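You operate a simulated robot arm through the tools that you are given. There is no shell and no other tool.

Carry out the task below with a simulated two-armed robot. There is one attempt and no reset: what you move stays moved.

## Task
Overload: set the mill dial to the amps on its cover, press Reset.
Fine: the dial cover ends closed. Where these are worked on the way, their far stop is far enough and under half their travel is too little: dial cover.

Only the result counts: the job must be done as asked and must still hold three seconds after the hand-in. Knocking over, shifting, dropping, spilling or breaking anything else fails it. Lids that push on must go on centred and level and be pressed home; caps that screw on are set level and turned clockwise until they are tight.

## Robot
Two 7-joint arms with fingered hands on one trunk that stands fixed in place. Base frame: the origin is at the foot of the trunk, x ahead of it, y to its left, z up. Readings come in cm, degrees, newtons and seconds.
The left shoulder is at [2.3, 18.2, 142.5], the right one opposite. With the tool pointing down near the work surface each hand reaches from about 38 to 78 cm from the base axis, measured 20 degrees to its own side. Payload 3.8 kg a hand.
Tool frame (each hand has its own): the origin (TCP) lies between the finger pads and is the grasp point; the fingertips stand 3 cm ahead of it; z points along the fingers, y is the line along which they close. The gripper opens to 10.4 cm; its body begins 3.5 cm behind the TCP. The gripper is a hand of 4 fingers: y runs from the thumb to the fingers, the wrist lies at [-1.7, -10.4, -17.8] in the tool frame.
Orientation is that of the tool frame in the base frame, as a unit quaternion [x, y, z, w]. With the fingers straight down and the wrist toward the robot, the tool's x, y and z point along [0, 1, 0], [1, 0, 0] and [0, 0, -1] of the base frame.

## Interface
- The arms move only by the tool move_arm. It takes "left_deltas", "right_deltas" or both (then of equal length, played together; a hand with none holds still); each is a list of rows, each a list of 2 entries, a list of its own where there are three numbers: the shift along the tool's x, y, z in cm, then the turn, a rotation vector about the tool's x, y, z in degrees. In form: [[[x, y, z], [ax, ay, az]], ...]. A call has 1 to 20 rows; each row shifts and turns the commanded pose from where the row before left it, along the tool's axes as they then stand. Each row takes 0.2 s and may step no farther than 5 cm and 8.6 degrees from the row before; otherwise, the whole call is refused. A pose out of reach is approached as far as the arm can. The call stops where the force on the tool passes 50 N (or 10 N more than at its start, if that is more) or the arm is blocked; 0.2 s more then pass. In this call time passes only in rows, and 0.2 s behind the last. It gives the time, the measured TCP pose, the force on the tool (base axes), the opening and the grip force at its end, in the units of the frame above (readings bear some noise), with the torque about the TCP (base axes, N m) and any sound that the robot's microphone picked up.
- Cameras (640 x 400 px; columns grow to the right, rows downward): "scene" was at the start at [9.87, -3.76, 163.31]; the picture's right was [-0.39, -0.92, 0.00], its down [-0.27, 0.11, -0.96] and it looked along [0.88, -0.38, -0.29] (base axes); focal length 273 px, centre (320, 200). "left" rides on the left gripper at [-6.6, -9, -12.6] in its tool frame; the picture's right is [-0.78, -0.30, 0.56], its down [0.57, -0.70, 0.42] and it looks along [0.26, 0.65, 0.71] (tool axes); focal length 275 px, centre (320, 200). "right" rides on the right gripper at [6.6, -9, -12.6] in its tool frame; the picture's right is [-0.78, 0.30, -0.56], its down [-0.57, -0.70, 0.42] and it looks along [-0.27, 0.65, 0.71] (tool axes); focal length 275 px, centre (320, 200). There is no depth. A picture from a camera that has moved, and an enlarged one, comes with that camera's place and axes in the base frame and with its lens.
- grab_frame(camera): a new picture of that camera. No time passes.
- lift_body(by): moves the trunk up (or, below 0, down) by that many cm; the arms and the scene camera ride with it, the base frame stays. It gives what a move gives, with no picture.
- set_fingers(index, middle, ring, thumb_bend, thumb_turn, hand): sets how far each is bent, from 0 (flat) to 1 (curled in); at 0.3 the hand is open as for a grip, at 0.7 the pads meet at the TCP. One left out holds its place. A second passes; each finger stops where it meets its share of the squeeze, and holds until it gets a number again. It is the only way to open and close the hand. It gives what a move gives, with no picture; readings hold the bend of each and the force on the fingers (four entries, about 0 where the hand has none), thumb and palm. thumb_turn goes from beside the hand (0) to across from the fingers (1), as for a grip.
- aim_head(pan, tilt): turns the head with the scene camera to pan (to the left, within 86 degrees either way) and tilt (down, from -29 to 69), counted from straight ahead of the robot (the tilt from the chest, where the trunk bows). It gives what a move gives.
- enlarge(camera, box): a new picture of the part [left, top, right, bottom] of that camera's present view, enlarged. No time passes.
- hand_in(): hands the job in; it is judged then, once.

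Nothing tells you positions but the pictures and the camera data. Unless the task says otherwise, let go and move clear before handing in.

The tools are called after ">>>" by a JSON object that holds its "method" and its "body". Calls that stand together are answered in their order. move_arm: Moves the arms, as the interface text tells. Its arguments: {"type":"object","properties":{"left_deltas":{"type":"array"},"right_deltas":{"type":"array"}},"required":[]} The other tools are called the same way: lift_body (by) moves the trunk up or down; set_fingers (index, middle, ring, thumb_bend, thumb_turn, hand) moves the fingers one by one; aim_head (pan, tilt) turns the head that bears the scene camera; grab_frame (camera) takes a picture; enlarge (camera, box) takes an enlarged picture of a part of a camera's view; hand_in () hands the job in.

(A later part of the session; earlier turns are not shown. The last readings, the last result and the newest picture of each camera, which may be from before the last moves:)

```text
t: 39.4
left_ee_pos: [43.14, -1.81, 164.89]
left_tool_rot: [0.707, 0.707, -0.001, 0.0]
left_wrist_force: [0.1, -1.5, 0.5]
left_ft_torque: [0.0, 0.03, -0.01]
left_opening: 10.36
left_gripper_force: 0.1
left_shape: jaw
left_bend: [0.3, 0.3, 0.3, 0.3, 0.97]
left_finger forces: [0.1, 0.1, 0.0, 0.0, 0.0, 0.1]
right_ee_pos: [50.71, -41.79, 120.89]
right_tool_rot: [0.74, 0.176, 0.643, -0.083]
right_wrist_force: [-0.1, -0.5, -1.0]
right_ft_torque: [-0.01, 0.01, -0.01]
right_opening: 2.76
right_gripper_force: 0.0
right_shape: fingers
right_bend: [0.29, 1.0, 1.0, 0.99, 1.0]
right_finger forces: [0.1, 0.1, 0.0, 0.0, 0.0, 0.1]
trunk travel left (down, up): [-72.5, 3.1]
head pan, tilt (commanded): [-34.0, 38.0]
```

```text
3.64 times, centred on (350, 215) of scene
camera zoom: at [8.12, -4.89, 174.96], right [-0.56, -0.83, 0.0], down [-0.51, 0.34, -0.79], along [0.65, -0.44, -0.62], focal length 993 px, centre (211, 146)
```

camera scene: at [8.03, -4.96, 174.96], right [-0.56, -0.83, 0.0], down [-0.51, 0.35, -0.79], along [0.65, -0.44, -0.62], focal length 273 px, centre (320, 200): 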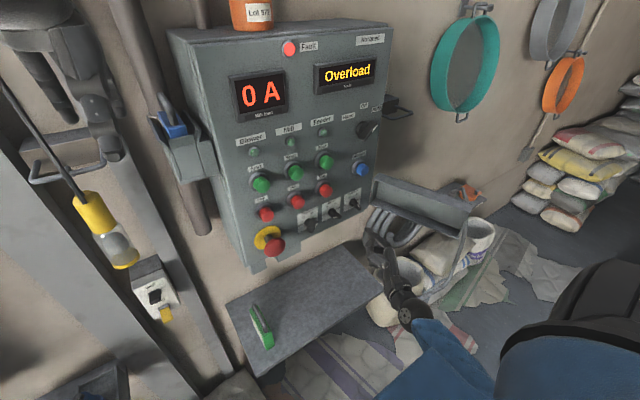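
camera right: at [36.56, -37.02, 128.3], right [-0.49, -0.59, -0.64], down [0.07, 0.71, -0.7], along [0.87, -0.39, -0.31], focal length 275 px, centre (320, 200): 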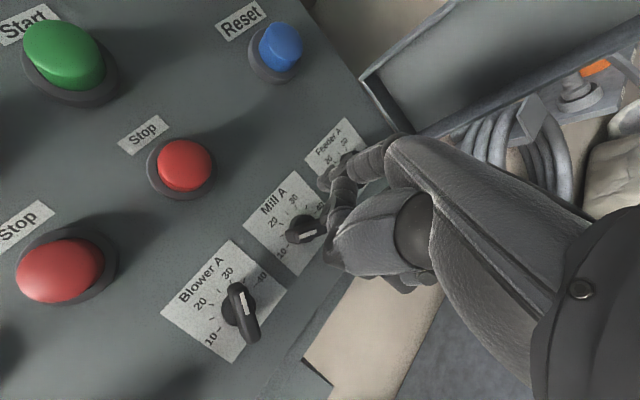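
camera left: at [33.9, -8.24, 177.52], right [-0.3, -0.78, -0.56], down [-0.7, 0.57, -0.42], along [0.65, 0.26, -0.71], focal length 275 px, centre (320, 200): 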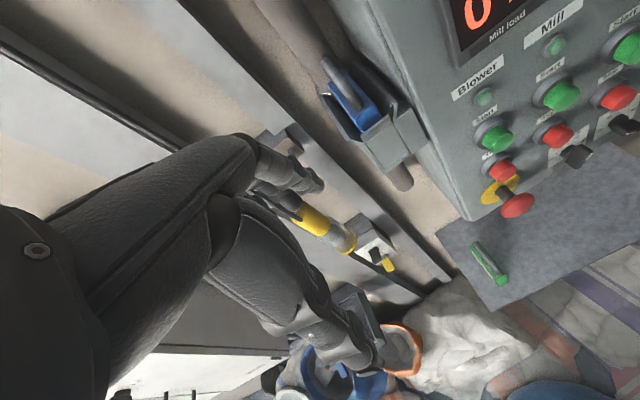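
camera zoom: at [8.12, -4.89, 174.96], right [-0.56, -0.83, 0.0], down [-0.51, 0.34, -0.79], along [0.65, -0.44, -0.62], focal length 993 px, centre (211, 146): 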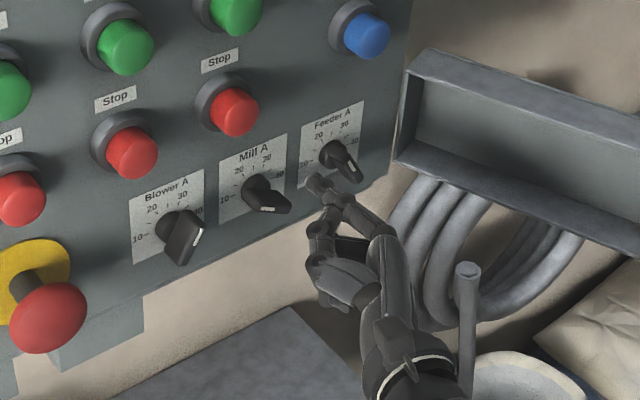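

Projection confirms the fingertip is at ≈[55.2, −47, 122.5], above and right of the Mill knob. I'll advance it to x≈58, staying above the tail.

>>> {"method": "move_arm", "body": {"right_deltas": [[[0.24, 0.14, 1.54], [0, 0, 0]], [[0.24, 0.14, 1.54], [0, 0, 0]]]}}

>>> {"method": "enlarge", "body": {"camera": "right", "box": [240, 120, 400, 290]}}

>>> {"method": "enlarge", "body": {"camera": "scene", "box": [310, 175, 390, 235]}}

```text
t: 40.0
left_ee_pos: [43.12, -1.76, 164.97]
left_tool_rot: [0.708, 0.707, 0.0, 0.0]
left_wrist_force: [-0.4, 0.0, 0.2]
left_ft_torque: [0.0, 0.0, 0.0]
left_opening: 10.39
left_gripper_force: 0.0
left_shape: jaw
left_bend: [0.3, 0.3, 0.3, 0.3, 0.97]
left_finger forces: [0.0, 0.0, 0.0, 0.0, 0.0, 0.0]
right_ee_pos: [53.72, -40.83, 120.76]
right_tool_rot: [0.74, 0.178, 0.643, -0.083]
right_wrist_force: [0.1, -0.3, -0.6]
right_ft_torque: [0.0, -0.01, -0.03]
right_opening: 2.79
right_gripper_force: 0.2
right_shape: fingers
right_bend: [0.29, 1.0, 1.0, 0.99, 1.0]
right_finger forces: [0.1, 0.0, 0.0, 0.0, 0.1, 0.0]
trunk travel left (down, up): [-72.5, 3.1]
head pan, tilt (commanded): [-34.0, 38.0]
```

```text
2.35 times, centred on (320, 205) of right
camera zoom: at [39.59, -36.09, 128.22], right [-0.49, -0.59, -0.64], down [0.07, 0.71, -0.7], along [0.87, -0.39, -0.31], focal length 648 px, centre (320, 188)
```

zoom: 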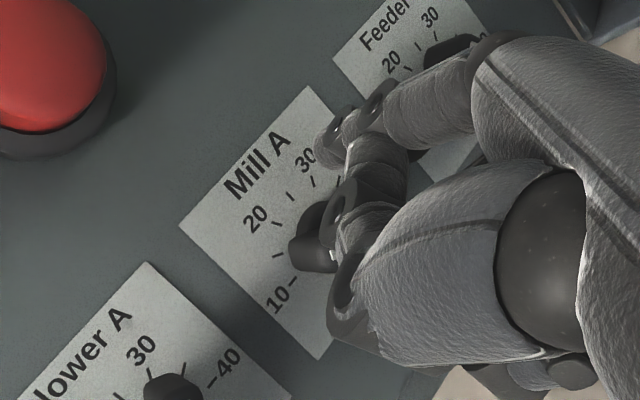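

```text
6.67 times, centred on (350, 205) of scene
camera zoom: at [8.15, -4.89, 174.96], right [-0.56, -0.83, 0.0], down [-0.51, 0.34, -0.79], along [0.65, -0.44, -0.62], focal length 1820 px, centre (120, 167)
```

zoom: 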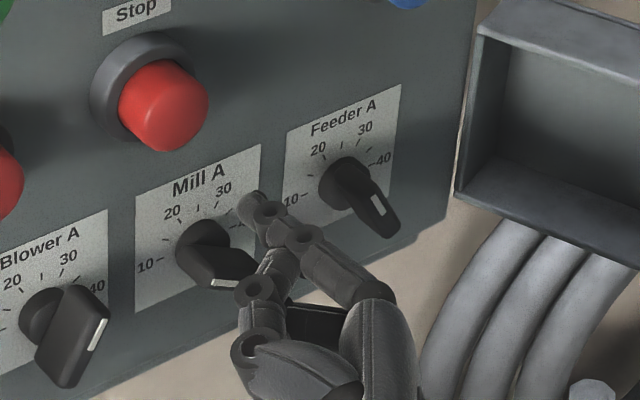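

The index tip is beside the "40" mark, above the knob's tail. I'll push down in small steps and watch.

>>> {"method": "move_arm", "body": {"right_deltas": [[[-0.49, -0.05, 0.08], [0, 0, 0]], [[-0.49, -0.05, 0.08], [0, 0, 0]], [[-0.49, -0.05, 0.08], [0, 0, 0]], [[-0.49, -0.05, 0.08], [0, 0, 0]]]}}

>>> {"method": "enlarge", "body": {"camera": "scene", "box": [310, 175, 390, 235]}}

>>> {"method": "enlarge", "body": {"camera": "right", "box": [240, 120, 400, 290]}}

```text
t: 41.0
left_ee_pos: [43.15, -1.63, 164.93]
left_tool_rot: [0.707, 0.707, 0.001, 0.0]
left_wrist_force: [1.6, -0.1, 0.3]
left_ft_torque: [0.02, 0.01, -0.04]
left_opening: 10.36
left_gripper_force: 0.0
left_shape: jaw
left_bend: [0.3, 0.3, 0.3, 0.3, 0.97]
left_finger forces: [0.0, 0.0, 0.0, 0.0, 0.1, 0.0]
right_ee_pos: [53.72, -40.74, 118.78]
right_tool_rot: [0.741, 0.177, 0.643, -0.083]
right_wrist_force: [0.7, -0.2, -0.6]
right_ft_torque: [-0.02, 0.01, 0.0]
right_opening: 2.77
right_gripper_force: 0.2
right_shape: fingers
right_bend: [0.29, 1.0, 1.0, 0.99, 1.0]
right_finger forces: [0.0, 0.1, 0.1, 0.0, 0.0, 0.0]
trunk travel left (down, up): [-72.5, 3.1]
head pan, tilt (commanded): [-34.0, 38.0]
```

```text
6.67 times, centred on (350, 205) of scene
camera zoom: at [8.07, -4.92, 174.96], right [-0.56, -0.83, 0.0], down [-0.51, 0.34, -0.79], along [0.65, -0.44, -0.62], focal length 1820 px, centre (120, 167)
```

zoom: 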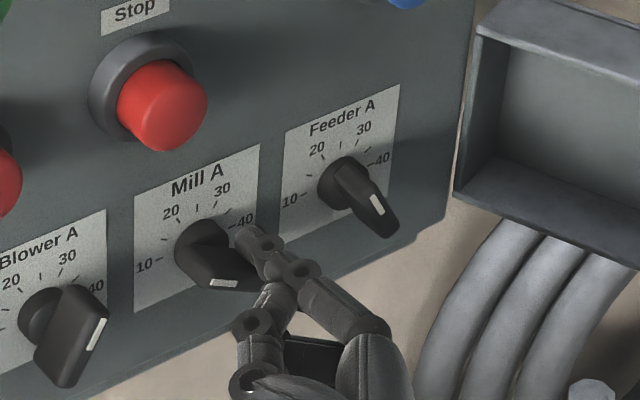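

```text
2.35 times, centred on (320, 205) of right
camera zoom: at [39.48, -36.09, 126.28], right [-0.49, -0.59, -0.64], down [0.07, 0.71, -0.7], along [0.87, -0.39, -0.31], focal length 648 px, centre (320, 188)
```

zoom: 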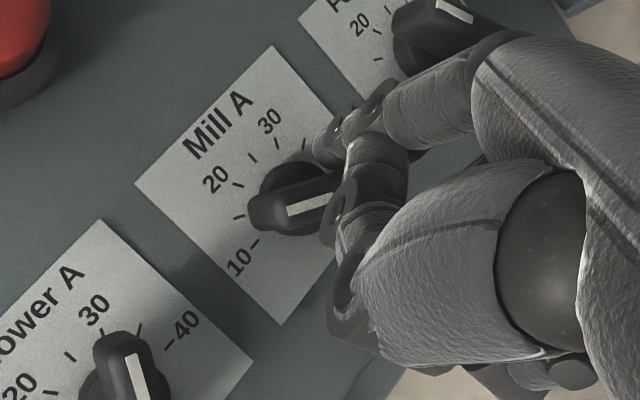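

The fingertip is just above the tail now. Continuing down in small steps.

>>> {"method": "move_arm", "body": {"right_deltas": [[[-0.49, -0.05, 0.08], [0, 0, 0]], [[-0.49, -0.05, 0.08], [0, 0, 0]]]}}

>>> {"method": "enlarge", "body": {"camera": "scene", "box": [310, 175, 390, 235]}}

>>> {"method": "enlarge", "body": {"camera": "right", "box": [240, 120, 400, 290]}}

```text
t: 41.5
left_ee_pos: [43.16, -1.77, 164.91]
left_tool_rot: [0.707, 0.707, 0.0, 0.0]
left_wrist_force: [0.5, 0.2, -0.2]
left_ft_torque: [0.01, -0.02, 0.0]
left_opening: 10.35
left_gripper_force: 0.1
left_shape: jaw
left_bend: [0.3, 0.3, 0.3, 0.3, 0.97]
left_finger forces: [0.0, 0.1, 0.1, 0.0, 0.0, 0.1]
right_ee_pos: [53.57, -40.9, 117.87]
right_tool_rot: [0.74, 0.177, 0.644, -0.083]
right_wrist_force: [-0.1, 0.1, 1.6]
right_ft_torque: [-0.06, -0.09, 0.0]
right_opening: 2.78
right_gripper_force: 1.2
right_shape: fingers
right_bend: [0.28, 1.0, 1.0, 0.99, 1.0]
right_finger forces: [1.8, 0.0, 0.1, 0.0, 0.0, 0.0]
trunk travel left (down, up): [-72.5, 3.1]
head pan, tilt (commanded): [-34.0, 38.0]
```

```text
6.67 times, centred on (350, 205) of scene
camera zoom: at [8.04, -4.94, 174.96], right [-0.56, -0.83, 0.0], down [-0.51, 0.34, -0.79], along [0.65, -0.44, -0.62], focal length 1820 px, centre (120, 167)
```

zoom: 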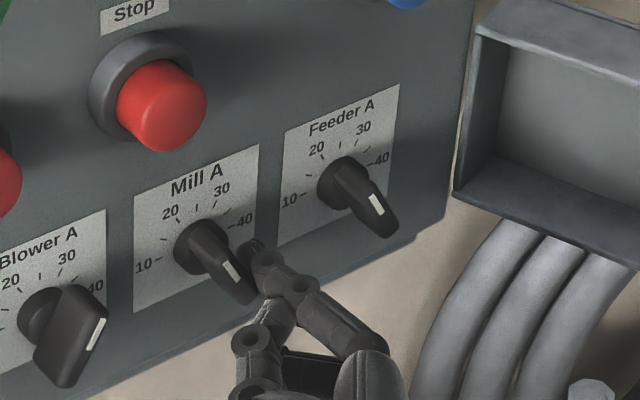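

```text
2.35 times, centred on (320, 205) of right
camera zoom: at [39.49, -36.11, 125.31], right [-0.49, -0.59, -0.64], down [0.07, 0.71, -0.7], along [0.87, -0.39, -0.3], focal length 648 px, centre (320, 188)
```

zoom: 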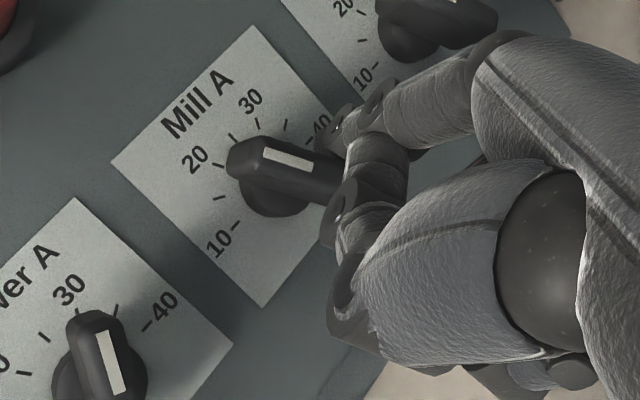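

The knob turned: it now reads about 20 A (−32°). I'll continue with a smaller step, down and slightly left.

>>> {"method": "move_arm", "body": {"right_deltas": [[[-0.32, -0.15, 0.1], [0, 0, 0]], [[-0.32, -0.15, 0.1], [0, 0, 0]]]}}

>>> {"method": "enlarge", "body": {"camera": "scene", "box": [310, 175, 390, 235]}}

>>> {"method": "enlarge", "body": {"camera": "right", "box": [240, 120, 400, 290]}}

```text
t: 42.1
left_ee_pos: [43.06, -1.71, 164.95]
left_tool_rot: [0.707, 0.707, 0.0, -0.001]
left_wrist_force: [0.3, -0.3, -0.4]
left_ft_torque: [0.0, -0.01, 0.0]
left_opening: 10.36
left_gripper_force: 0.0
left_shape: jaw
left_bend: [0.3, 0.3, 0.3, 0.3, 0.97]
left_finger forces: [0.0, 0.0, 0.0, 0.0, 0.0, 0.0]
right_ee_pos: [53.56, -40.84, 117.06]
right_tool_rot: [0.741, 0.176, 0.643, -0.083]
right_wrist_force: [-0.7, -0.8, 0.8]
right_ft_torque: [-0.02, -0.06, -0.02]
right_opening: 2.78
right_gripper_force: 0.9
right_shape: fingers
right_bend: [0.28, 1.0, 1.0, 0.99, 1.0]
right_finger forces: [1.9, 0.0, 0.0, 0.0, 0.0, 0.0]
trunk travel left (down, up): [-72.5, 3.1]
head pan, tilt (commanded): [-34.0, 38.0]
```

```text
6.67 times, centred on (350, 205) of scene
camera zoom: at [8.03, -4.95, 174.96], right [-0.56, -0.83, 0.0], down [-0.51, 0.34, -0.79], along [0.65, -0.44, -0.62], focal length 1820 px, centre (120, 167)
```

zoom: 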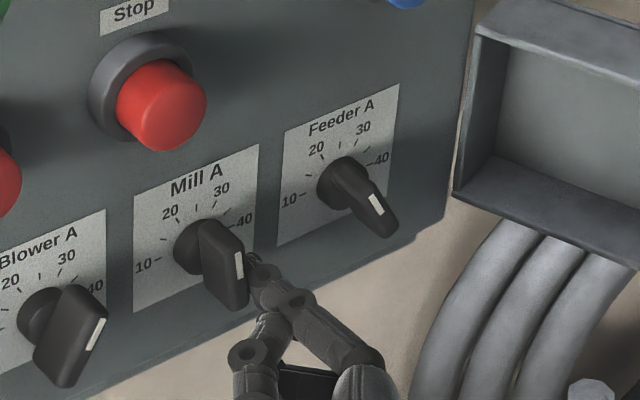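

```text
2.35 times, centred on (320, 205) of right
camera zoom: at [39.45, -35.93, 124.59], right [-0.49, -0.59, -0.64], down [0.07, 0.71, -0.7], along [0.87, -0.39, -0.31], focal length 648 px, centre (320, 188)
```

zoom: 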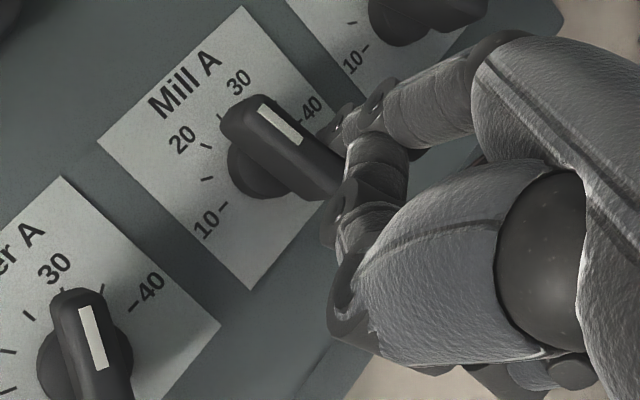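

Nearly there. I'll take high-zoom views from both cameras to measure the pointer angle precisely.

>>> {"method": "enlarge", "body": {"camera": "scene", "box": [322, 192, 350, 222]}}

>>> {"method": "enlarge", "body": {"camera": "right", "box": [255, 135, 335, 225]}}

```text
13.33 times, centred on (336, 207) of scene
camera zoom: at [8.03, -4.95, 174.96], right [-0.56, -0.83, 0.0], down [-0.51, 0.34, -0.79], along [0.65, -0.44, -0.62], focal length 3640 px, centre (107, 107)
```

zoom: 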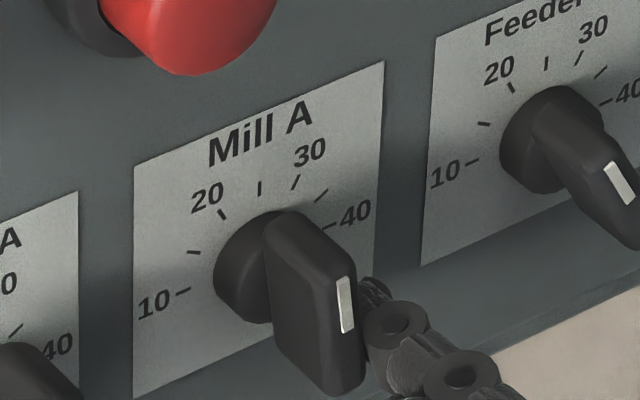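

```text
4.44 times, centred on (295, 180) of right
camera zoom: at [39.45, -35.93, 124.59], right [-0.49, -0.59, -0.64], down [0.07, 0.71, -0.7], along [0.87, -0.39, -0.31], focal length 1224 px, centre (431, 289)
```

zoom: 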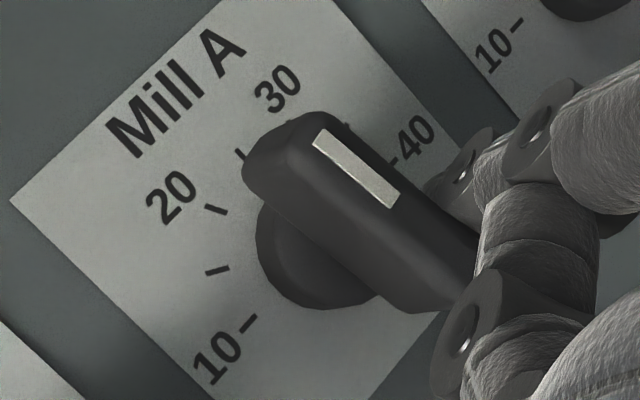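

Back-projection from both cameras puts the pointer at about −8° to −9° (≈23.6 A). Moving the finger straight down another 1 cm should bring it to about −3°.

>>> {"method": "move_arm", "body": {"right_deltas": [[[-0.49, -0.05, 0.08], [0, 0, 0]], [[-0.49, -0.05, 0.08], [0, 0, 0]]]}}

>>> {"method": "enlarge", "body": {"camera": "scene", "box": [322, 192, 350, 222]}}

>>> {"method": "enlarge", "body": {"camera": "right", "box": [255, 135, 335, 225]}}

```text
t: 42.8
left_ee_pos: [43.12, -1.69, 164.97]
left_tool_rot: [0.707, 0.707, 0.0, 0.0]
left_wrist_force: [-0.5, 0.2, 0.4]
left_ft_torque: [0.01, -0.01, 0.01]
left_opening: 10.37
left_gripper_force: 0.1
left_shape: jaw
left_bend: [0.3, 0.3, 0.3, 0.3, 0.97]
left_finger forces: [0.0, 0.0, 0.0, 0.0, 0.0, 0.1]
right_ee_pos: [53.58, -40.58, 116.13]
right_tool_rot: [0.74, 0.177, 0.644, -0.083]
right_wrist_force: [-0.6, -0.8, 0.1]
right_ft_torque: [-0.01, 0.01, -0.04]
right_opening: 2.78
right_gripper_force: 0.0
right_shape: fingers
right_bend: [0.28, 1.0, 1.0, 0.99, 1.0]
right_finger forces: [0.0, 0.0, 0.0, 0.0, 0.1, 0.1]
trunk travel left (down, up): [-72.5, 3.1]
head pan, tilt (commanded): [-34.0, 38.0]
```

```text
13.33 times, centred on (336, 207) of scene
camera zoom: at [8.05, -4.93, 174.96], right [-0.56, -0.83, 0.0], down [-0.51, 0.34, -0.79], along [0.65, -0.44, -0.62], focal length 3640 px, centre (107, 107)
```

zoom: 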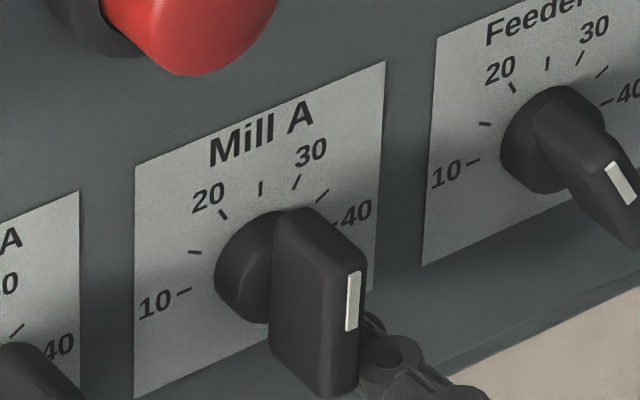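

```text
4.44 times, centred on (295, 180) of right
camera zoom: at [39.49, -35.87, 123.56], right [-0.49, -0.59, -0.64], down [0.07, 0.71, -0.7], along [0.87, -0.39, -0.31], focal length 1224 px, centre (431, 289)
```

zoom: 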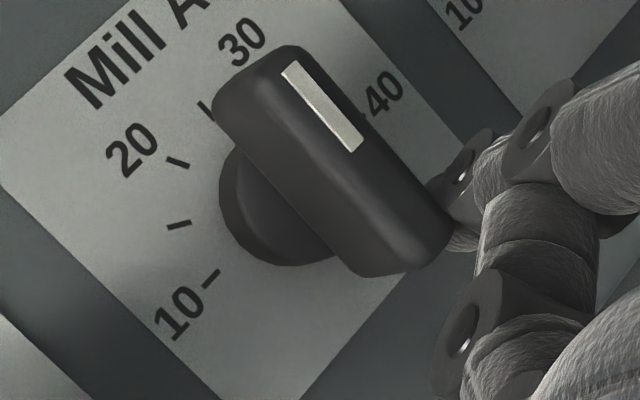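

Now both views put the pointer at about 0° (±2°), i.e. 25 A. I'll ease the finger off to the right and straight back, then re-check all three dials.

>>> {"method": "move_arm", "body": {"right_deltas": [[[-0.06, 0.37, -0.14], [0, 0, 0]], [[-0.2, -0.7, -1.85], [0, 0, 0]], [[-0.22, -0.74, -1.85], [0, 0, 0]], [[-0.3, -1.0, -2.4], [0, 0, 0]], [[-0.3, -1.0, -2.4], [0, 0, 0]]]}}

>>> {"method": "enlarge", "body": {"camera": "scene", "box": [322, 192, 350, 222]}}

>>> {"method": "grab_frame", "body": {"camera": "right"}}

```text
t: 44.0
left_ee_pos: [42.8, -1.77, 165.02]
left_tool_rot: [0.707, 0.707, 0.001, 0.001]
left_wrist_force: [0.1, 0.2, 0.5]
left_ft_torque: [-0.02, 0.03, 0.03]
left_opening: 10.36
left_gripper_force: 0.0
left_shape: jaw
left_bend: [0.3, 0.3, 0.3, 0.3, 0.97]
left_finger forces: [0.0, 0.1, 0.0, 0.0, 0.0, 0.0]
right_ee_pos: [44.1, -40.96, 116.22]
right_tool_rot: [0.74, 0.178, 0.644, -0.082]
right_wrist_force: [-0.2, 0.0, 0.5]
right_ft_torque: [-0.01, 0.0, -0.01]
right_opening: 2.81
right_gripper_force: 0.0
right_shape: fingers
right_bend: [0.29, 1.0, 1.0, 0.99, 1.0]
right_finger forces: [0.0, 0.1, 0.0, 0.0, 0.0, 0.1]
trunk travel left (down, up): [-72.5, 3.1]
head pan, tilt (commanded): [-34.0, 38.0]
```

```text
13.33 times, centred on (336, 207) of scene
camera zoom: at [7.88, -4.91, 174.97], right [-0.56, -0.83, 0.0], down [-0.51, 0.34, -0.79], along [0.65, -0.44, -0.62], focal length 3640 px, centre (107, 107)
```

zoom: 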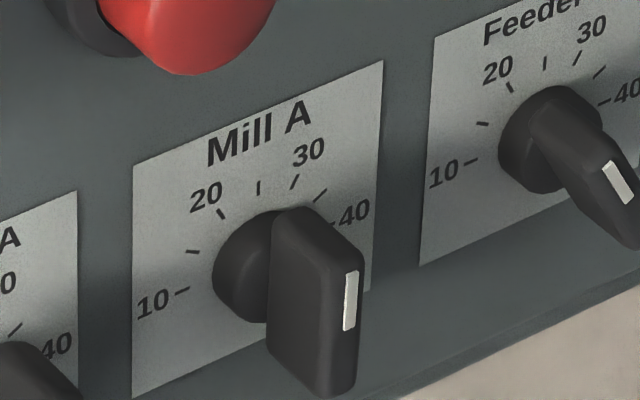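

```text
taken
camera right: at [29.96, -36.16, 123.68], right [-0.49, -0.59, -0.64], down [0.07, 0.71, -0.7], along [0.87, -0.39, -0.3], focal length 275 px, centre (320, 200)
```

right: 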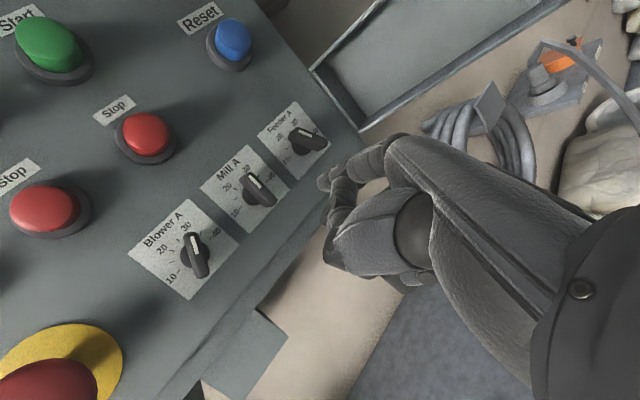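

>>> {"method": "enlarge", "body": {"camera": "right", "box": [140, 110, 320, 290]}}

>>> {"method": "enlarge", "body": {"camera": "right", "box": [210, 150, 290, 220]}}

```text
2.22 times, centred on (230, 200) of right
camera zoom: at [29.96, -36.16, 123.68], right [-0.49, -0.59, -0.64], down [0.07, 0.71, -0.7], along [0.87, -0.39, -0.3], focal length 612 px, centre (520, 200)
```

zoom: 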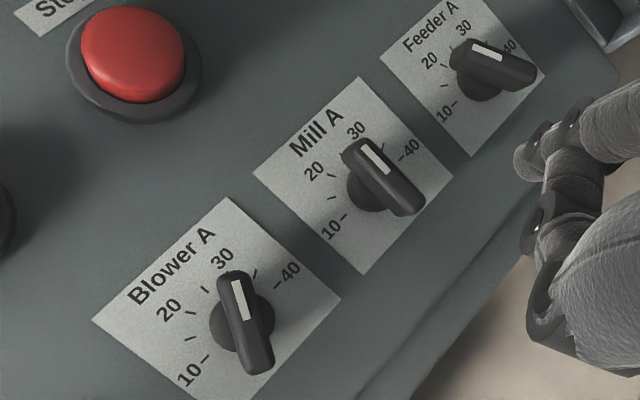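

```text
5.71 times, centred on (250, 185) of right
camera zoom: at [29.96, -36.16, 123.68], right [-0.49, -0.59, -0.64], down [0.07, 0.71, -0.7], along [0.87, -0.39, -0.3], focal length 1573 px, centre (720, 286)
```

zoom: 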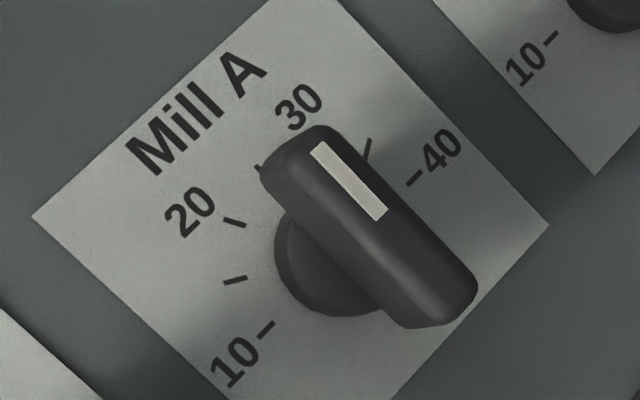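

The Mill dial is at 25 A, with Blower at 30 and Feeder at 20 unchanged. Next is the blue Reset button; I'll zoom in from both cameras to locate it accurately.

>>> {"method": "enlarge", "body": {"camera": "scene", "box": [330, 130, 410, 190]}}

>>> {"method": "enlarge", "body": {"camera": "right", "box": [190, 0, 270, 80]}}

```text
6.67 times, centred on (370, 160) of scene
camera zoom: at [7.88, -4.91, 174.97], right [-0.56, -0.83, 0.0], down [-0.51, 0.34, -0.79], along [0.65, -0.44, -0.62], focal length 1820 px, centre (-13, 467)
```

zoom: 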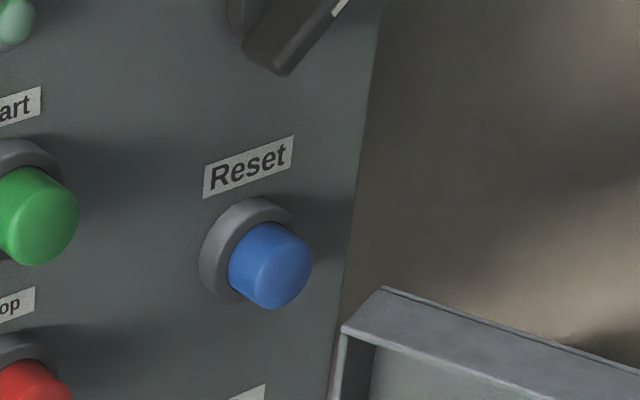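

```text
5.00 times, centred on (230, 40) of right
camera zoom: at [29.96, -36.16, 123.68], right [-0.49, -0.59, -0.64], down [0.07, 0.71, -0.7], along [0.87, -0.39, -0.3], focal length 1376 px, centre (770, 1000)
```

zoom: 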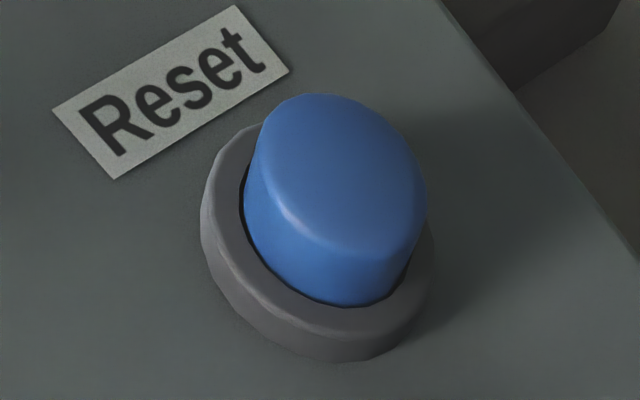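

The Reset button's front is at ≈[57.4, −54, 132.6]. I'll bring the index tip to about 3.5 cm in front of it.

>>> {"method": "move_arm", "body": {"right_deltas": [[[2.76, 2.16, -0.04], [0, 0, 0]], [[2.76, 2.16, -0.04], [0, 0, 0]], [[2.76, 2.16, -0.04], [0, 0, 0]], [[2.76, 2.16, -0.04], [0, 0, 0]], [[2.76, 2.16, -0.04], [0, 0, 0]]]}}

>>> {"method": "grab_frame", "body": {"camera": "right"}}

>>> {"method": "enlarge", "body": {"camera": "scene", "box": [310, 130, 430, 220]}}

```text
t: 45.1
left_ee_pos: [43.05, -1.74, 164.89]
left_tool_rot: [0.707, 0.707, 0.0, 0.0]
left_wrist_force: [0.8, -0.1, 1.1]
left_ft_torque: [-0.02, 0.02, 0.01]
left_opening: 10.38
left_gripper_force: 0.0
left_shape: jaw
left_bend: [0.3, 0.3, 0.3, 0.3, 0.97]
left_finger forces: [0.0, 0.0, 0.0, 0.1, 0.1, 0.0]
right_ee_pos: [49.75, -48.96, 130.75]
right_tool_rot: [0.741, 0.177, 0.642, -0.084]
right_wrist_force: [0.0, -0.1, -0.3]
right_ft_torque: [0.03, 0.02, 0.01]
right_opening: 2.8
right_gripper_force: 0.1
right_shape: fingers
right_bend: [0.29, 1.0, 1.0, 0.99, 1.0]
right_finger forces: [0.1, 0.0, 0.0, 0.0, 0.1, 0.0]
trunk travel left (down, up): [-72.5, 3.1]
head pan, tilt (commanded): [-34.0, 38.0]
```

```text
taken
camera right: at [35.62, -44.13, 138.25], right [-0.49, -0.59, -0.64], down [0.07, 0.71, -0.7], along [0.87, -0.39, -0.31], focal length 275 px, centre (320, 200)
```

right: 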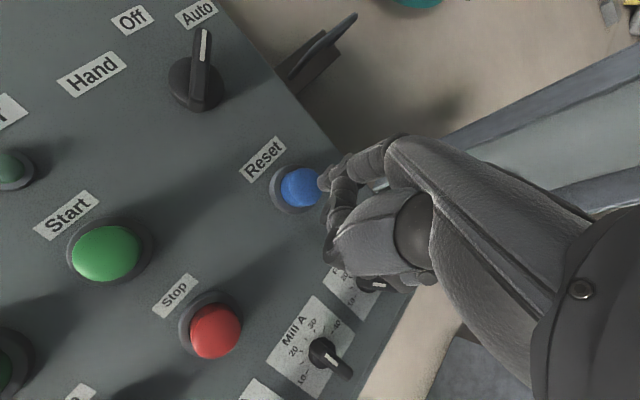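

```text
4.44 times, centred on (370, 175) of scene
camera zoom: at [8.09, -4.93, 174.96], right [-0.56, -0.83, 0.0], down [-0.51, 0.34, -0.79], along [0.65, -0.44, -0.62], focal length 1214 px, centre (98, 311)
```

zoom: 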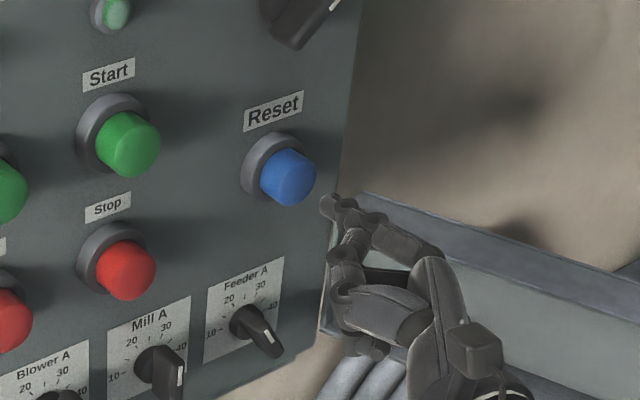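

The tip is aligned with the button along +x. I'll press straight forward in small steps.

>>> {"method": "move_arm", "body": {"right_deltas": [[[0.157, 0.517, 1.294], [0, 0, 0]], [[0.157, 0.517, 1.294], [0, 0, 0]], [[0.045, 0.148, 0.37], [0, 0, 0]], [[0.045, 0.148, 0.37], [0, 0, 0]], [[0.045, 0.148, 0.37], [0, 0, 0]]]}}

>>> {"method": "grab_frame", "body": {"camera": "scene"}}

>>> {"method": "enlarge", "body": {"camera": "scene", "box": [310, 130, 430, 220]}}

```text
t: 46.4
left_ee_pos: [42.77, -1.79, 164.94]
left_tool_rot: [0.707, 0.707, 0.001, 0.0]
left_wrist_force: [-0.3, -0.3, -0.7]
left_ft_torque: [0.02, 0.0, 0.0]
left_opening: 10.36
left_gripper_force: 0.1
left_shape: jaw
left_bend: [0.3, 0.3, 0.3, 0.3, 0.97]
left_finger forces: [0.0, 0.0, 0.1, 0.0, 0.0, 0.1]
right_ee_pos: [53.44, -48.95, 130.84]
right_tool_rot: [0.74, 0.177, 0.644, -0.082]
right_wrist_force: [-7.7, 0.2, -1.6]
right_ft_torque: [0.07, -0.1, -0.39]
right_opening: 2.76
right_gripper_force: 3.5
right_shape: fingers
right_bend: [0.29, 1.0, 1.0, 0.99, 1.0]
right_finger forces: [7.9, 0.0, 0.0, 0.0, 0.1, 0.1]
trunk travel left (down, up): [-72.5, 3.1]
head pan, tilt (commanded): [-34.0, 38.0]
heard: click
```

```text
taken
camera scene: at [7.73, -4.89, 174.98], right [-0.56, -0.83, 0.0], down [-0.51, 0.34, -0.79], along [0.65, -0.44, -0.61], focal length 273 px, centre (320, 200)
```

scene: 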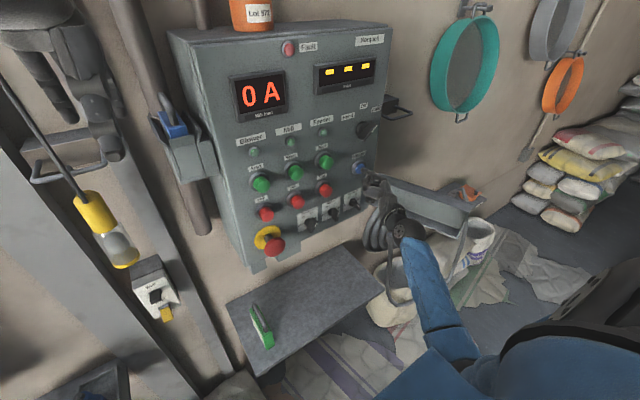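

```text
4.44 times, centred on (370, 175) of scene
camera zoom: at [7.73, -4.89, 174.98], right [-0.56, -0.83, 0.0], down [-0.51, 0.34, -0.79], along [0.65, -0.44, -0.61], focal length 1214 px, centre (98, 311)
```

zoom: 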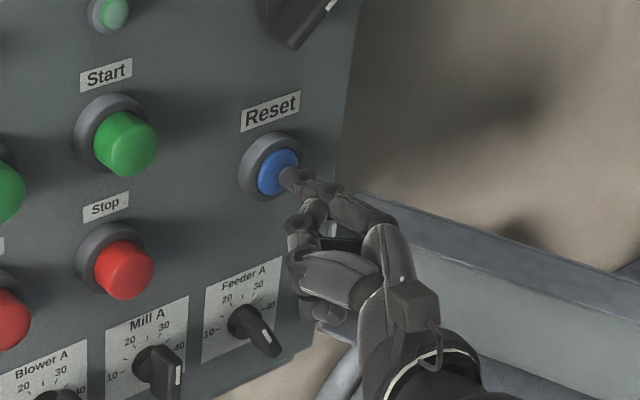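

Click heard: the display now shows dashes and the Fault lamp went out, so Reset has worked. I'll back off and check the panel before closing the cover.

>>> {"method": "move_arm", "body": {"right_deltas": [[[-0.25, -0.74, -1.85], [0, 0, 0]], [[-0.34, -1.1, -2.77], [0, 0, 0]], [[-0.34, -1.1, -2.77], [0, 0, 0]], [[-0.34, -1.1, -2.77], [0, 0, 0]]]}}

>>> {"method": "enlarge", "body": {"camera": "scene", "box": [220, 30, 400, 240]}}

>>> {"method": "grab_frame", "body": {"camera": "right"}}

```text
t: 47.4
left_ee_pos: [42.86, -1.75, 164.98]
left_tool_rot: [0.707, 0.707, 0.001, 0.0]
left_wrist_force: [-1.4, -0.1, 0.0]
left_ft_torque: [-0.01, 0.02, 0.0]
left_opening: 10.37
left_gripper_force: 0.0
left_shape: jaw
left_bend: [0.3, 0.3, 0.3, 0.3, 0.97]
left_finger forces: [0.0, 0.0, 0.0, 0.1, 0.0, 0.1]
right_ee_pos: [42.58, -49.0, 130.92]
right_tool_rot: [0.74, 0.177, 0.644, -0.082]
right_wrist_force: [-0.2, 0.6, 0.3]
right_ft_torque: [0.01, 0.01, 0.01]
right_opening: 2.77
right_gripper_force: 0.0
right_shape: fingers
right_bend: [0.29, 1.0, 1.0, 0.99, 1.0]
right_finger forces: [0.1, 0.1, 0.0, 0.0, 0.0, 0.1]
trunk travel left (down, up): [-72.5, 3.1]
head pan, tilt (commanded): [-34.0, 38.0]
```

```text
1.90 times, centred on (310, 135) of scene
camera zoom: at [7.92, -4.9, 174.97], right [-0.56, -0.83, 0.0], down [-0.51, 0.34, -0.79], along [0.65, -0.44, -0.62], focal length 520 px, centre (339, 324)
```

zoom: 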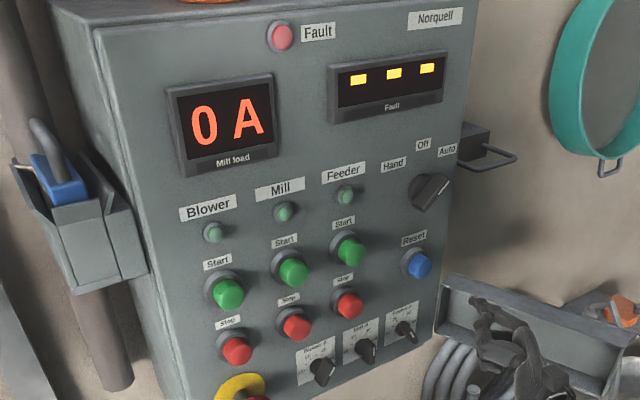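

```text
taken
camera right: at [28.43, -44.08, 138.38], right [-0.49, -0.59, -0.64], down [0.07, 0.71, -0.7], along [0.87, -0.39, -0.3], focal length 275 px, centre (320, 200)
```

right: 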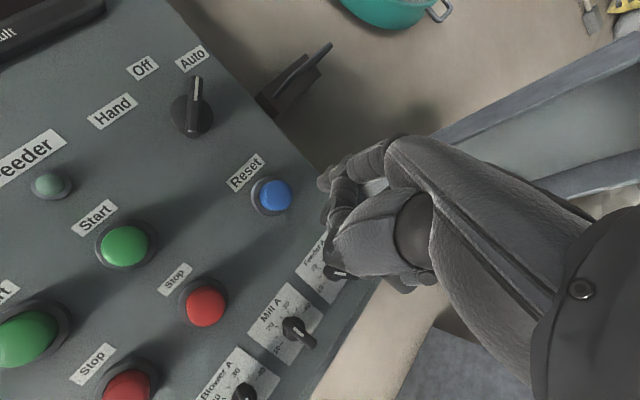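

The fault is cleared. For closing I'll use the hand pointing down as a rake on the cover's outer face. First I'll raise the hand, rotate it to point down, and open the fingers.

>>> {"method": "move_arm", "body": {"right_deltas": [[[3.53, 0.15, -1.22], [0, 0, 0]], [[3.53, 0.15, -1.22], [0, 0, 0]], [[3.53, 0.15, -1.22], [0, 0, 0]], [[0, 0, 0], [0, -8.2, 0]], [[0, 0, 0], [0, -8.2, 0]], [[0, 0, 0], [0, -8.2, 0]], [[0, 0, 0], [0, -8.2, 0]], [[0, 0, 0], [0, -8.2, 0]]]}}

>>> {"method": "set_fingers", "body": {"hand": "right", "index": 0.3, "middle": 0.3, "ring": 0.3, "thumb_bend": 0.3, "thumb_turn": 0.97}}

>>> {"method": "aim_head", "body": {"pan": -46, "tilt": 42}}

>>> {"method": "grab_frame", "body": {"camera": "scene"}}

```text
t: 49.1
left_ee_pos: [43.14, -1.8, 164.86]
left_tool_rot: [0.707, 0.707, 0.0, -0.001]
left_wrist_force: [-0.3, -0.7, 0.2]
left_ft_torque: [0.0, 0.01, -0.01]
left_opening: 10.37
left_gripper_force: 0.1
left_shape: jaw
left_bend: [0.3, 0.3, 0.3, 0.3, 0.97]
left_finger forces: [0.0, 0.1, 0.0, 0.0, 0.1, 0.0]
right_ee_pos: [40.68, -49.08, 141.75]
right_tool_rot: [0.919, 0.194, 0.342, -0.015]
right_wrist_force: [0.0, -0.3, -0.7]
right_ft_torque: [-0.02, 0.0, -0.02]
right_opening: 2.77
right_gripper_force: 0.1
right_shape: fingers
right_bend: [0.29, 1.0, 1.0, 0.99, 1.0]
right_finger forces: [0.0, 0.0, 0.0, 0.1, 0.0, 0.0]
trunk travel left (down, up): [-72.5, 3.1]
head pan, tilt (commanded): [-34.0, 38.0]
```

```text
t: 50.1
left_ee_pos: [43.02, -1.68, 164.92]
left_tool_rot: [0.707, 0.707, -0.001, 0.0]
left_wrist_force: [0.0, 0.5, -0.1]
left_ft_torque: [-0.01, 0.01, 0.01]
left_opening: 10.37
left_gripper_force: 0.1
left_shape: jaw
left_bend: [0.3, 0.3, 0.3, 0.3, 0.97]
left_finger forces: [0.0, 0.0, 0.0, 0.0, 0.0, 0.0]
right_ee_pos: [40.67, -49.0, 141.91]
right_tool_rot: [0.919, 0.195, 0.343, -0.017]
right_wrist_force: [0.5, 0.0, 0.0]
right_ft_torque: [-0.01, 0.01, -0.01]
right_opening: 10.47
right_gripper_force: 0.1
right_shape: fingers
right_bend: [0.3, 0.3, 0.3, 0.3, 0.94]
right_finger forces: [0.0, 0.0, 0.0, 0.0, 0.0, 0.0]
trunk travel left (down, up): [-72.5, 3.1]
head pan, tilt (commanded): [-34.0, 38.0]
```

```text
t: 50.9
left_ee_pos: [43.03, -1.84, 164.82]
left_tool_rot: [0.707, 0.707, 0.0, 0.0]
left_wrist_force: [0.6, -0.4, 0.1]
left_ft_torque: [0.03, 0.0, 0.0]
left_opening: 10.39
left_gripper_force: 0.1
left_shape: jaw
left_bend: [0.3, 0.3, 0.3, 0.3, 0.97]
left_finger forces: [0.1, 0.1, 0.1, 0.0, 0.1, 0.1]
right_ee_pos: [40.66, -48.98, 141.73]
right_tool_rot: [0.919, 0.195, 0.343, -0.016]
right_wrist_force: [-1.6, -0.1, -0.1]
right_ft_torque: [-0.01, 0.01, 0.01]
right_opening: 10.5
right_gripper_force: 0.0
right_shape: fingers
right_bend: [0.3, 0.3, 0.3, 0.3, 0.94]
right_finger forces: [0.1, 0.0, 0.0, 0.1, 0.1, 0.0]
trunk travel left (down, up): [-72.5, 3.1]
head pan, tilt (commanded): [-46.0, 42.0]
```

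```text
taken
camera scene: at [6.7, -6.1, 174.37], right [-0.72, -0.69, 0.0], down [-0.46, 0.48, -0.74], along [0.52, -0.53, -0.67], focal length 273 px, centre (320, 200)
```

scene: 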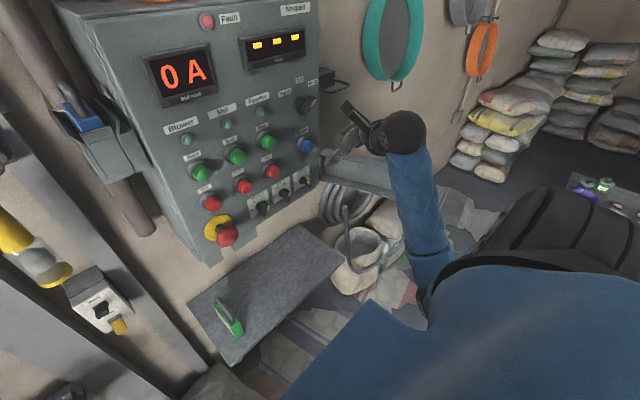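

The forearm now comes from below. I'll pitch further toward straight down and check reachability.

>>> {"method": "move_arm", "body": {"right_deltas": [[[0, 0, 0], [0, -8.0, 0]], [[0, 0, 0], [0, -8.0, 0]], [[0, 0, 0], [0, -8.0, 0]], [[0, 0, 0], [0, -8.0, 0]]]}}

>>> {"method": "grab_frame", "body": {"camera": "right"}}

>>> {"method": "grab_frame", "body": {"camera": "scene"}}

```text
t: 51.9
left_ee_pos: [43.09, -1.95, 164.93]
left_tool_rot: [0.707, 0.707, 0.0, -0.001]
left_wrist_force: [-0.2, -0.6, 0.1]
left_ft_torque: [0.03, -0.03, -0.02]
left_opening: 10.36
left_gripper_force: 0.1
left_shape: jaw
left_bend: [0.3, 0.3, 0.3, 0.3, 0.97]
left_finger forces: [0.0, 0.0, 0.0, 0.0, 0.1, 0.0]
right_ee_pos: [41.02, -48.84, 142.17]
right_tool_rot: [0.978, 0.191, 0.075, 0.037]
right_wrist_force: [0.8, -0.1, -1.3]
right_ft_torque: [0.0, -0.01, -0.01]
right_opening: 10.48
right_gripper_force: 0.1
right_shape: fingers
right_bend: [0.3, 0.3, 0.3, 0.3, 0.94]
right_finger forces: [0.0, 0.1, 0.0, 0.0, 0.0, 0.1]
right hand out of reach, approached as far as the arm can: row 3
trunk travel left (down, up): [-72.5, 3.1]
head pan, tilt (commanded): [-46.0, 42.0]
```

```text
taken
camera right: at [41.84, -37.71, 154.45], right [-0.69, -0.54, 0.48], down [-0.71, 0.41, -0.57], along [0.11, -0.73, -0.67], focal length 275 px, centre (320, 200)
```

right: 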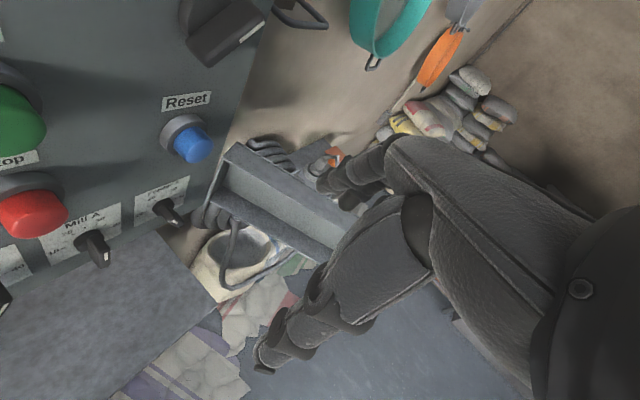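

```text
taken
camera scene: at [6.75, -6.22, 174.37], right [-0.72, -0.69, 0.0], down [-0.47, 0.48, -0.74], along [0.52, -0.53, -0.67], focal length 273 px, centre (320, 200)
```

scene: 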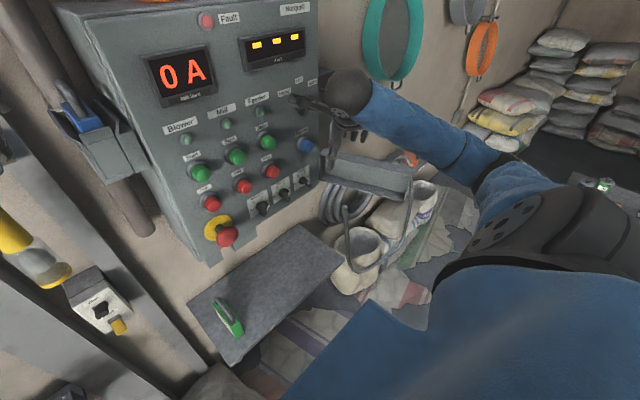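

>>> {"method": "enlarge", "body": {"camera": "scene", "box": [310, 120, 450, 220]}}

>>> {"method": "enlarge", "body": {"camera": "right", "box": [180, 110, 380, 290]}}

```text
4.00 times, centred on (380, 170) of scene
camera zoom: at [6.75, -6.22, 174.37], right [-0.72, -0.69, 0.0], down [-0.47, 0.48, -0.74], along [0.52, -0.53, -0.67], focal length 1092 px, centre (80, 320)
```

zoom: 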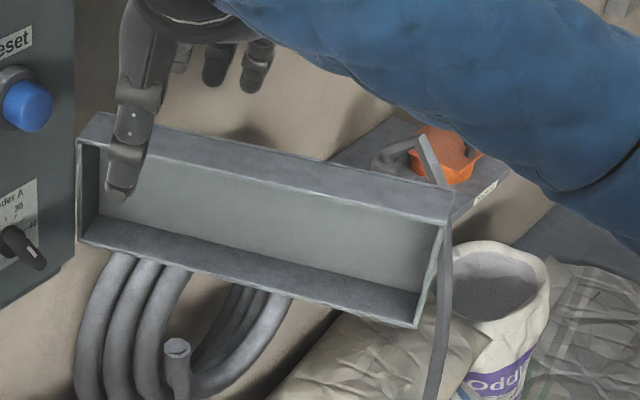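

```text
2.22 times, centred on (280, 200) of right
camera zoom: at [41.84, -37.71, 154.45], right [-0.69, -0.54, 0.48], down [-0.71, 0.41, -0.57], along [0.11, -0.73, -0.67], focal length 612 px, centre (409, 200)
```

zoom: 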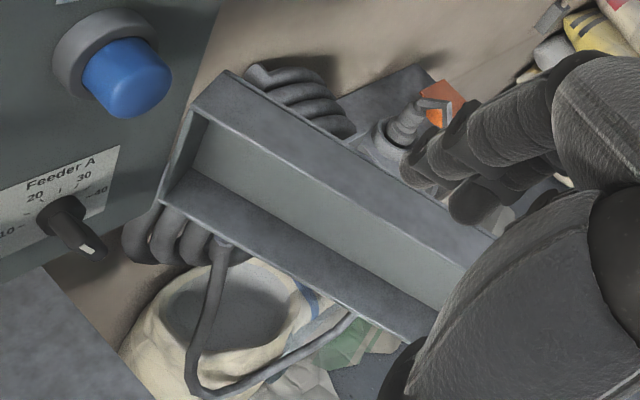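

The cover now lies at φ≈111°, its box spanning from the hinge at (60, −61) to the free end at (32–34, −72 to −76). The tool's closing axis already matches its normal. I'll move above its middle so the fingers will come down outside the front plate.

>>> {"method": "move_arm", "body": {"right_deltas": [[[-0.86, 3.81, 0.27], [0, 0, 0]], [[-0.86, 3.81, 0.27], [0, 0, 0]], [[-0.86, 3.81, 0.27], [0, 0, 0]], [[-0.86, 3.81, 0.27], [0, 0, 0]], [[-0.86, 3.81, 0.27], [0, 0, 0]]]}}

>>> {"method": "grab_frame", "body": {"camera": "scene"}}

>>> {"method": "grab_frame", "body": {"camera": "right"}}

```text
t: 53.1
left_ee_pos: [43.11, -1.87, 164.82]
left_tool_rot: [0.707, 0.707, 0.0, 0.0]
left_wrist_force: [-0.4, 0.0, -0.2]
left_ft_torque: [-0.05, 0.03, -0.02]
left_opening: 10.34
left_gripper_force: 0.2
left_shape: jaw
left_bend: [0.3, 0.3, 0.3, 0.3, 0.97]
left_finger forces: [0.0, 0.0, 0.1, 0.0, 0.0, 0.0]
right_ee_pos: [44.49, -68.53, 142.28]
right_tool_rot: [0.978, 0.192, 0.076, 0.039]
right_wrist_force: [-0.3, 0.2, -0.2]
right_ft_torque: [0.02, -0.02, 0.01]
right_opening: 10.48
right_gripper_force: 0.1
right_shape: fingers
right_bend: [0.3, 0.3, 0.3, 0.3, 0.94]
right_finger forces: [0.0, 0.0, 0.1, 0.0, 0.0, 0.0]
trunk travel left (down, up): [-72.5, 3.1]
head pan, tilt (commanded): [-46.0, 42.0]
```

```text
taken
camera scene: at [6.76, -6.23, 174.36], right [-0.72, -0.69, 0.0], down [-0.47, 0.48, -0.74], along [0.52, -0.53, -0.67], focal length 273 px, centre (320, 200)
```

scene: 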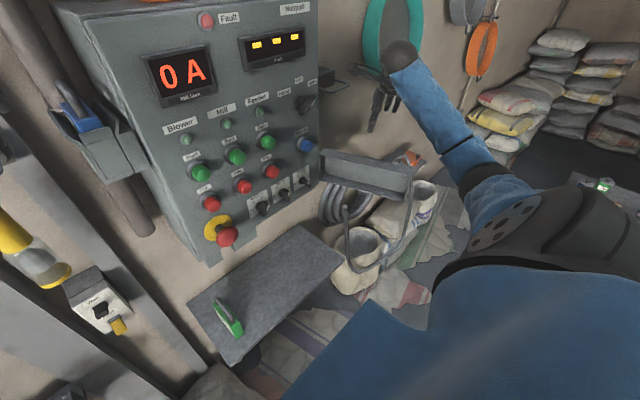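

```text
taken
camera right: at [45.26, -57.2, 154.64], right [-0.69, -0.54, 0.48], down [-0.71, 0.41, -0.57], along [0.11, -0.73, -0.67], focal length 275 px, centre (320, 200)
```

right: 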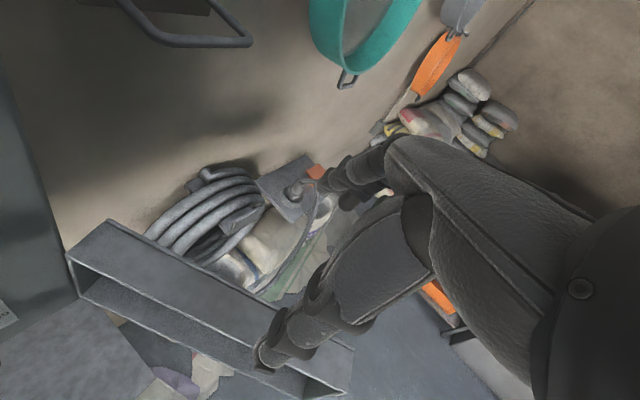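

Positioned above the cover's middle, with the fingers to go outside and the thumb inside. Descending in steps.

>>> {"method": "move_arm", "body": {"right_deltas": [[[-0.45, -0.34, 3.35], [0, 0, 0]], [[-0.45, -0.34, 3.35], [0, 0, 0]], [[-0.45, -0.34, 3.35], [0, 0, 0]]]}}

>>> {"method": "grab_frame", "body": {"camera": "right"}}

>>> {"method": "enlarge", "body": {"camera": "scene", "box": [310, 90, 450, 220]}}

```text
t: 53.9
left_ee_pos: [43.05, -1.76, 164.83]
left_tool_rot: [0.707, 0.707, 0.0, 0.0]
left_wrist_force: [0.2, 0.4, -0.8]
left_ft_torque: [0.02, -0.05, 0.01]
left_opening: 10.36
left_gripper_force: 0.1
left_shape: jaw
left_bend: [0.3, 0.3, 0.3, 0.3, 0.97]
left_finger forces: [0.0, 0.1, 0.0, 0.1, 0.0, 0.0]
right_ee_pos: [44.43, -68.32, 132.28]
right_tool_rot: [0.978, 0.191, 0.077, 0.038]
right_wrist_force: [-0.8, 0.2, 1.1]
right_ft_torque: [0.03, 0.01, 0.01]
right_opening: 10.48
right_gripper_force: 0.1
right_shape: fingers
right_bend: [0.3, 0.3, 0.3, 0.3, 0.94]
right_finger forces: [0.0, 0.1, 0.0, 0.0, 0.0, 0.0]
trunk travel left (down, up): [-72.5, 3.1]
head pan, tilt (commanded): [-46.0, 42.0]
```

```text
taken
camera right: at [45.14, -57.06, 144.62], right [-0.69, -0.54, 0.47], down [-0.71, 0.41, -0.57], along [0.11, -0.73, -0.67], focal length 275 px, centre (320, 200)
```

right: 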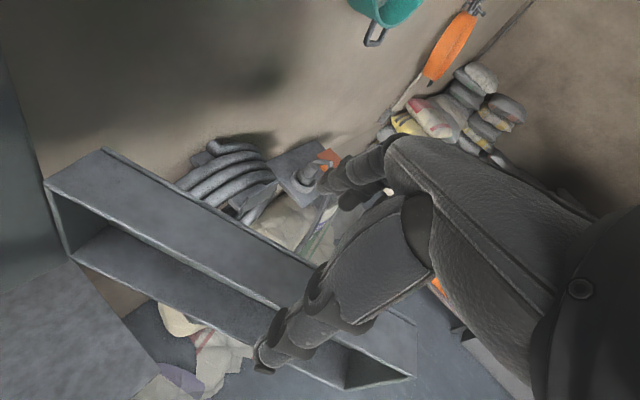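

```text
3.08 times, centred on (380, 155) of scene
camera zoom: at [6.67, -6.07, 174.37], right [-0.72, -0.69, 0.0], down [-0.46, 0.48, -0.74], along [0.52, -0.53, -0.67], focal length 840 px, centre (135, 338)
```

zoom: 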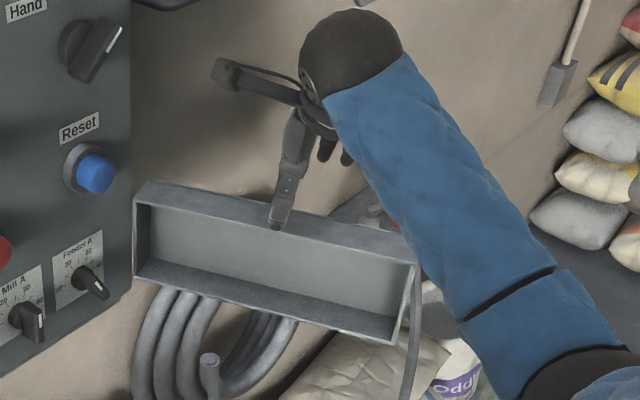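

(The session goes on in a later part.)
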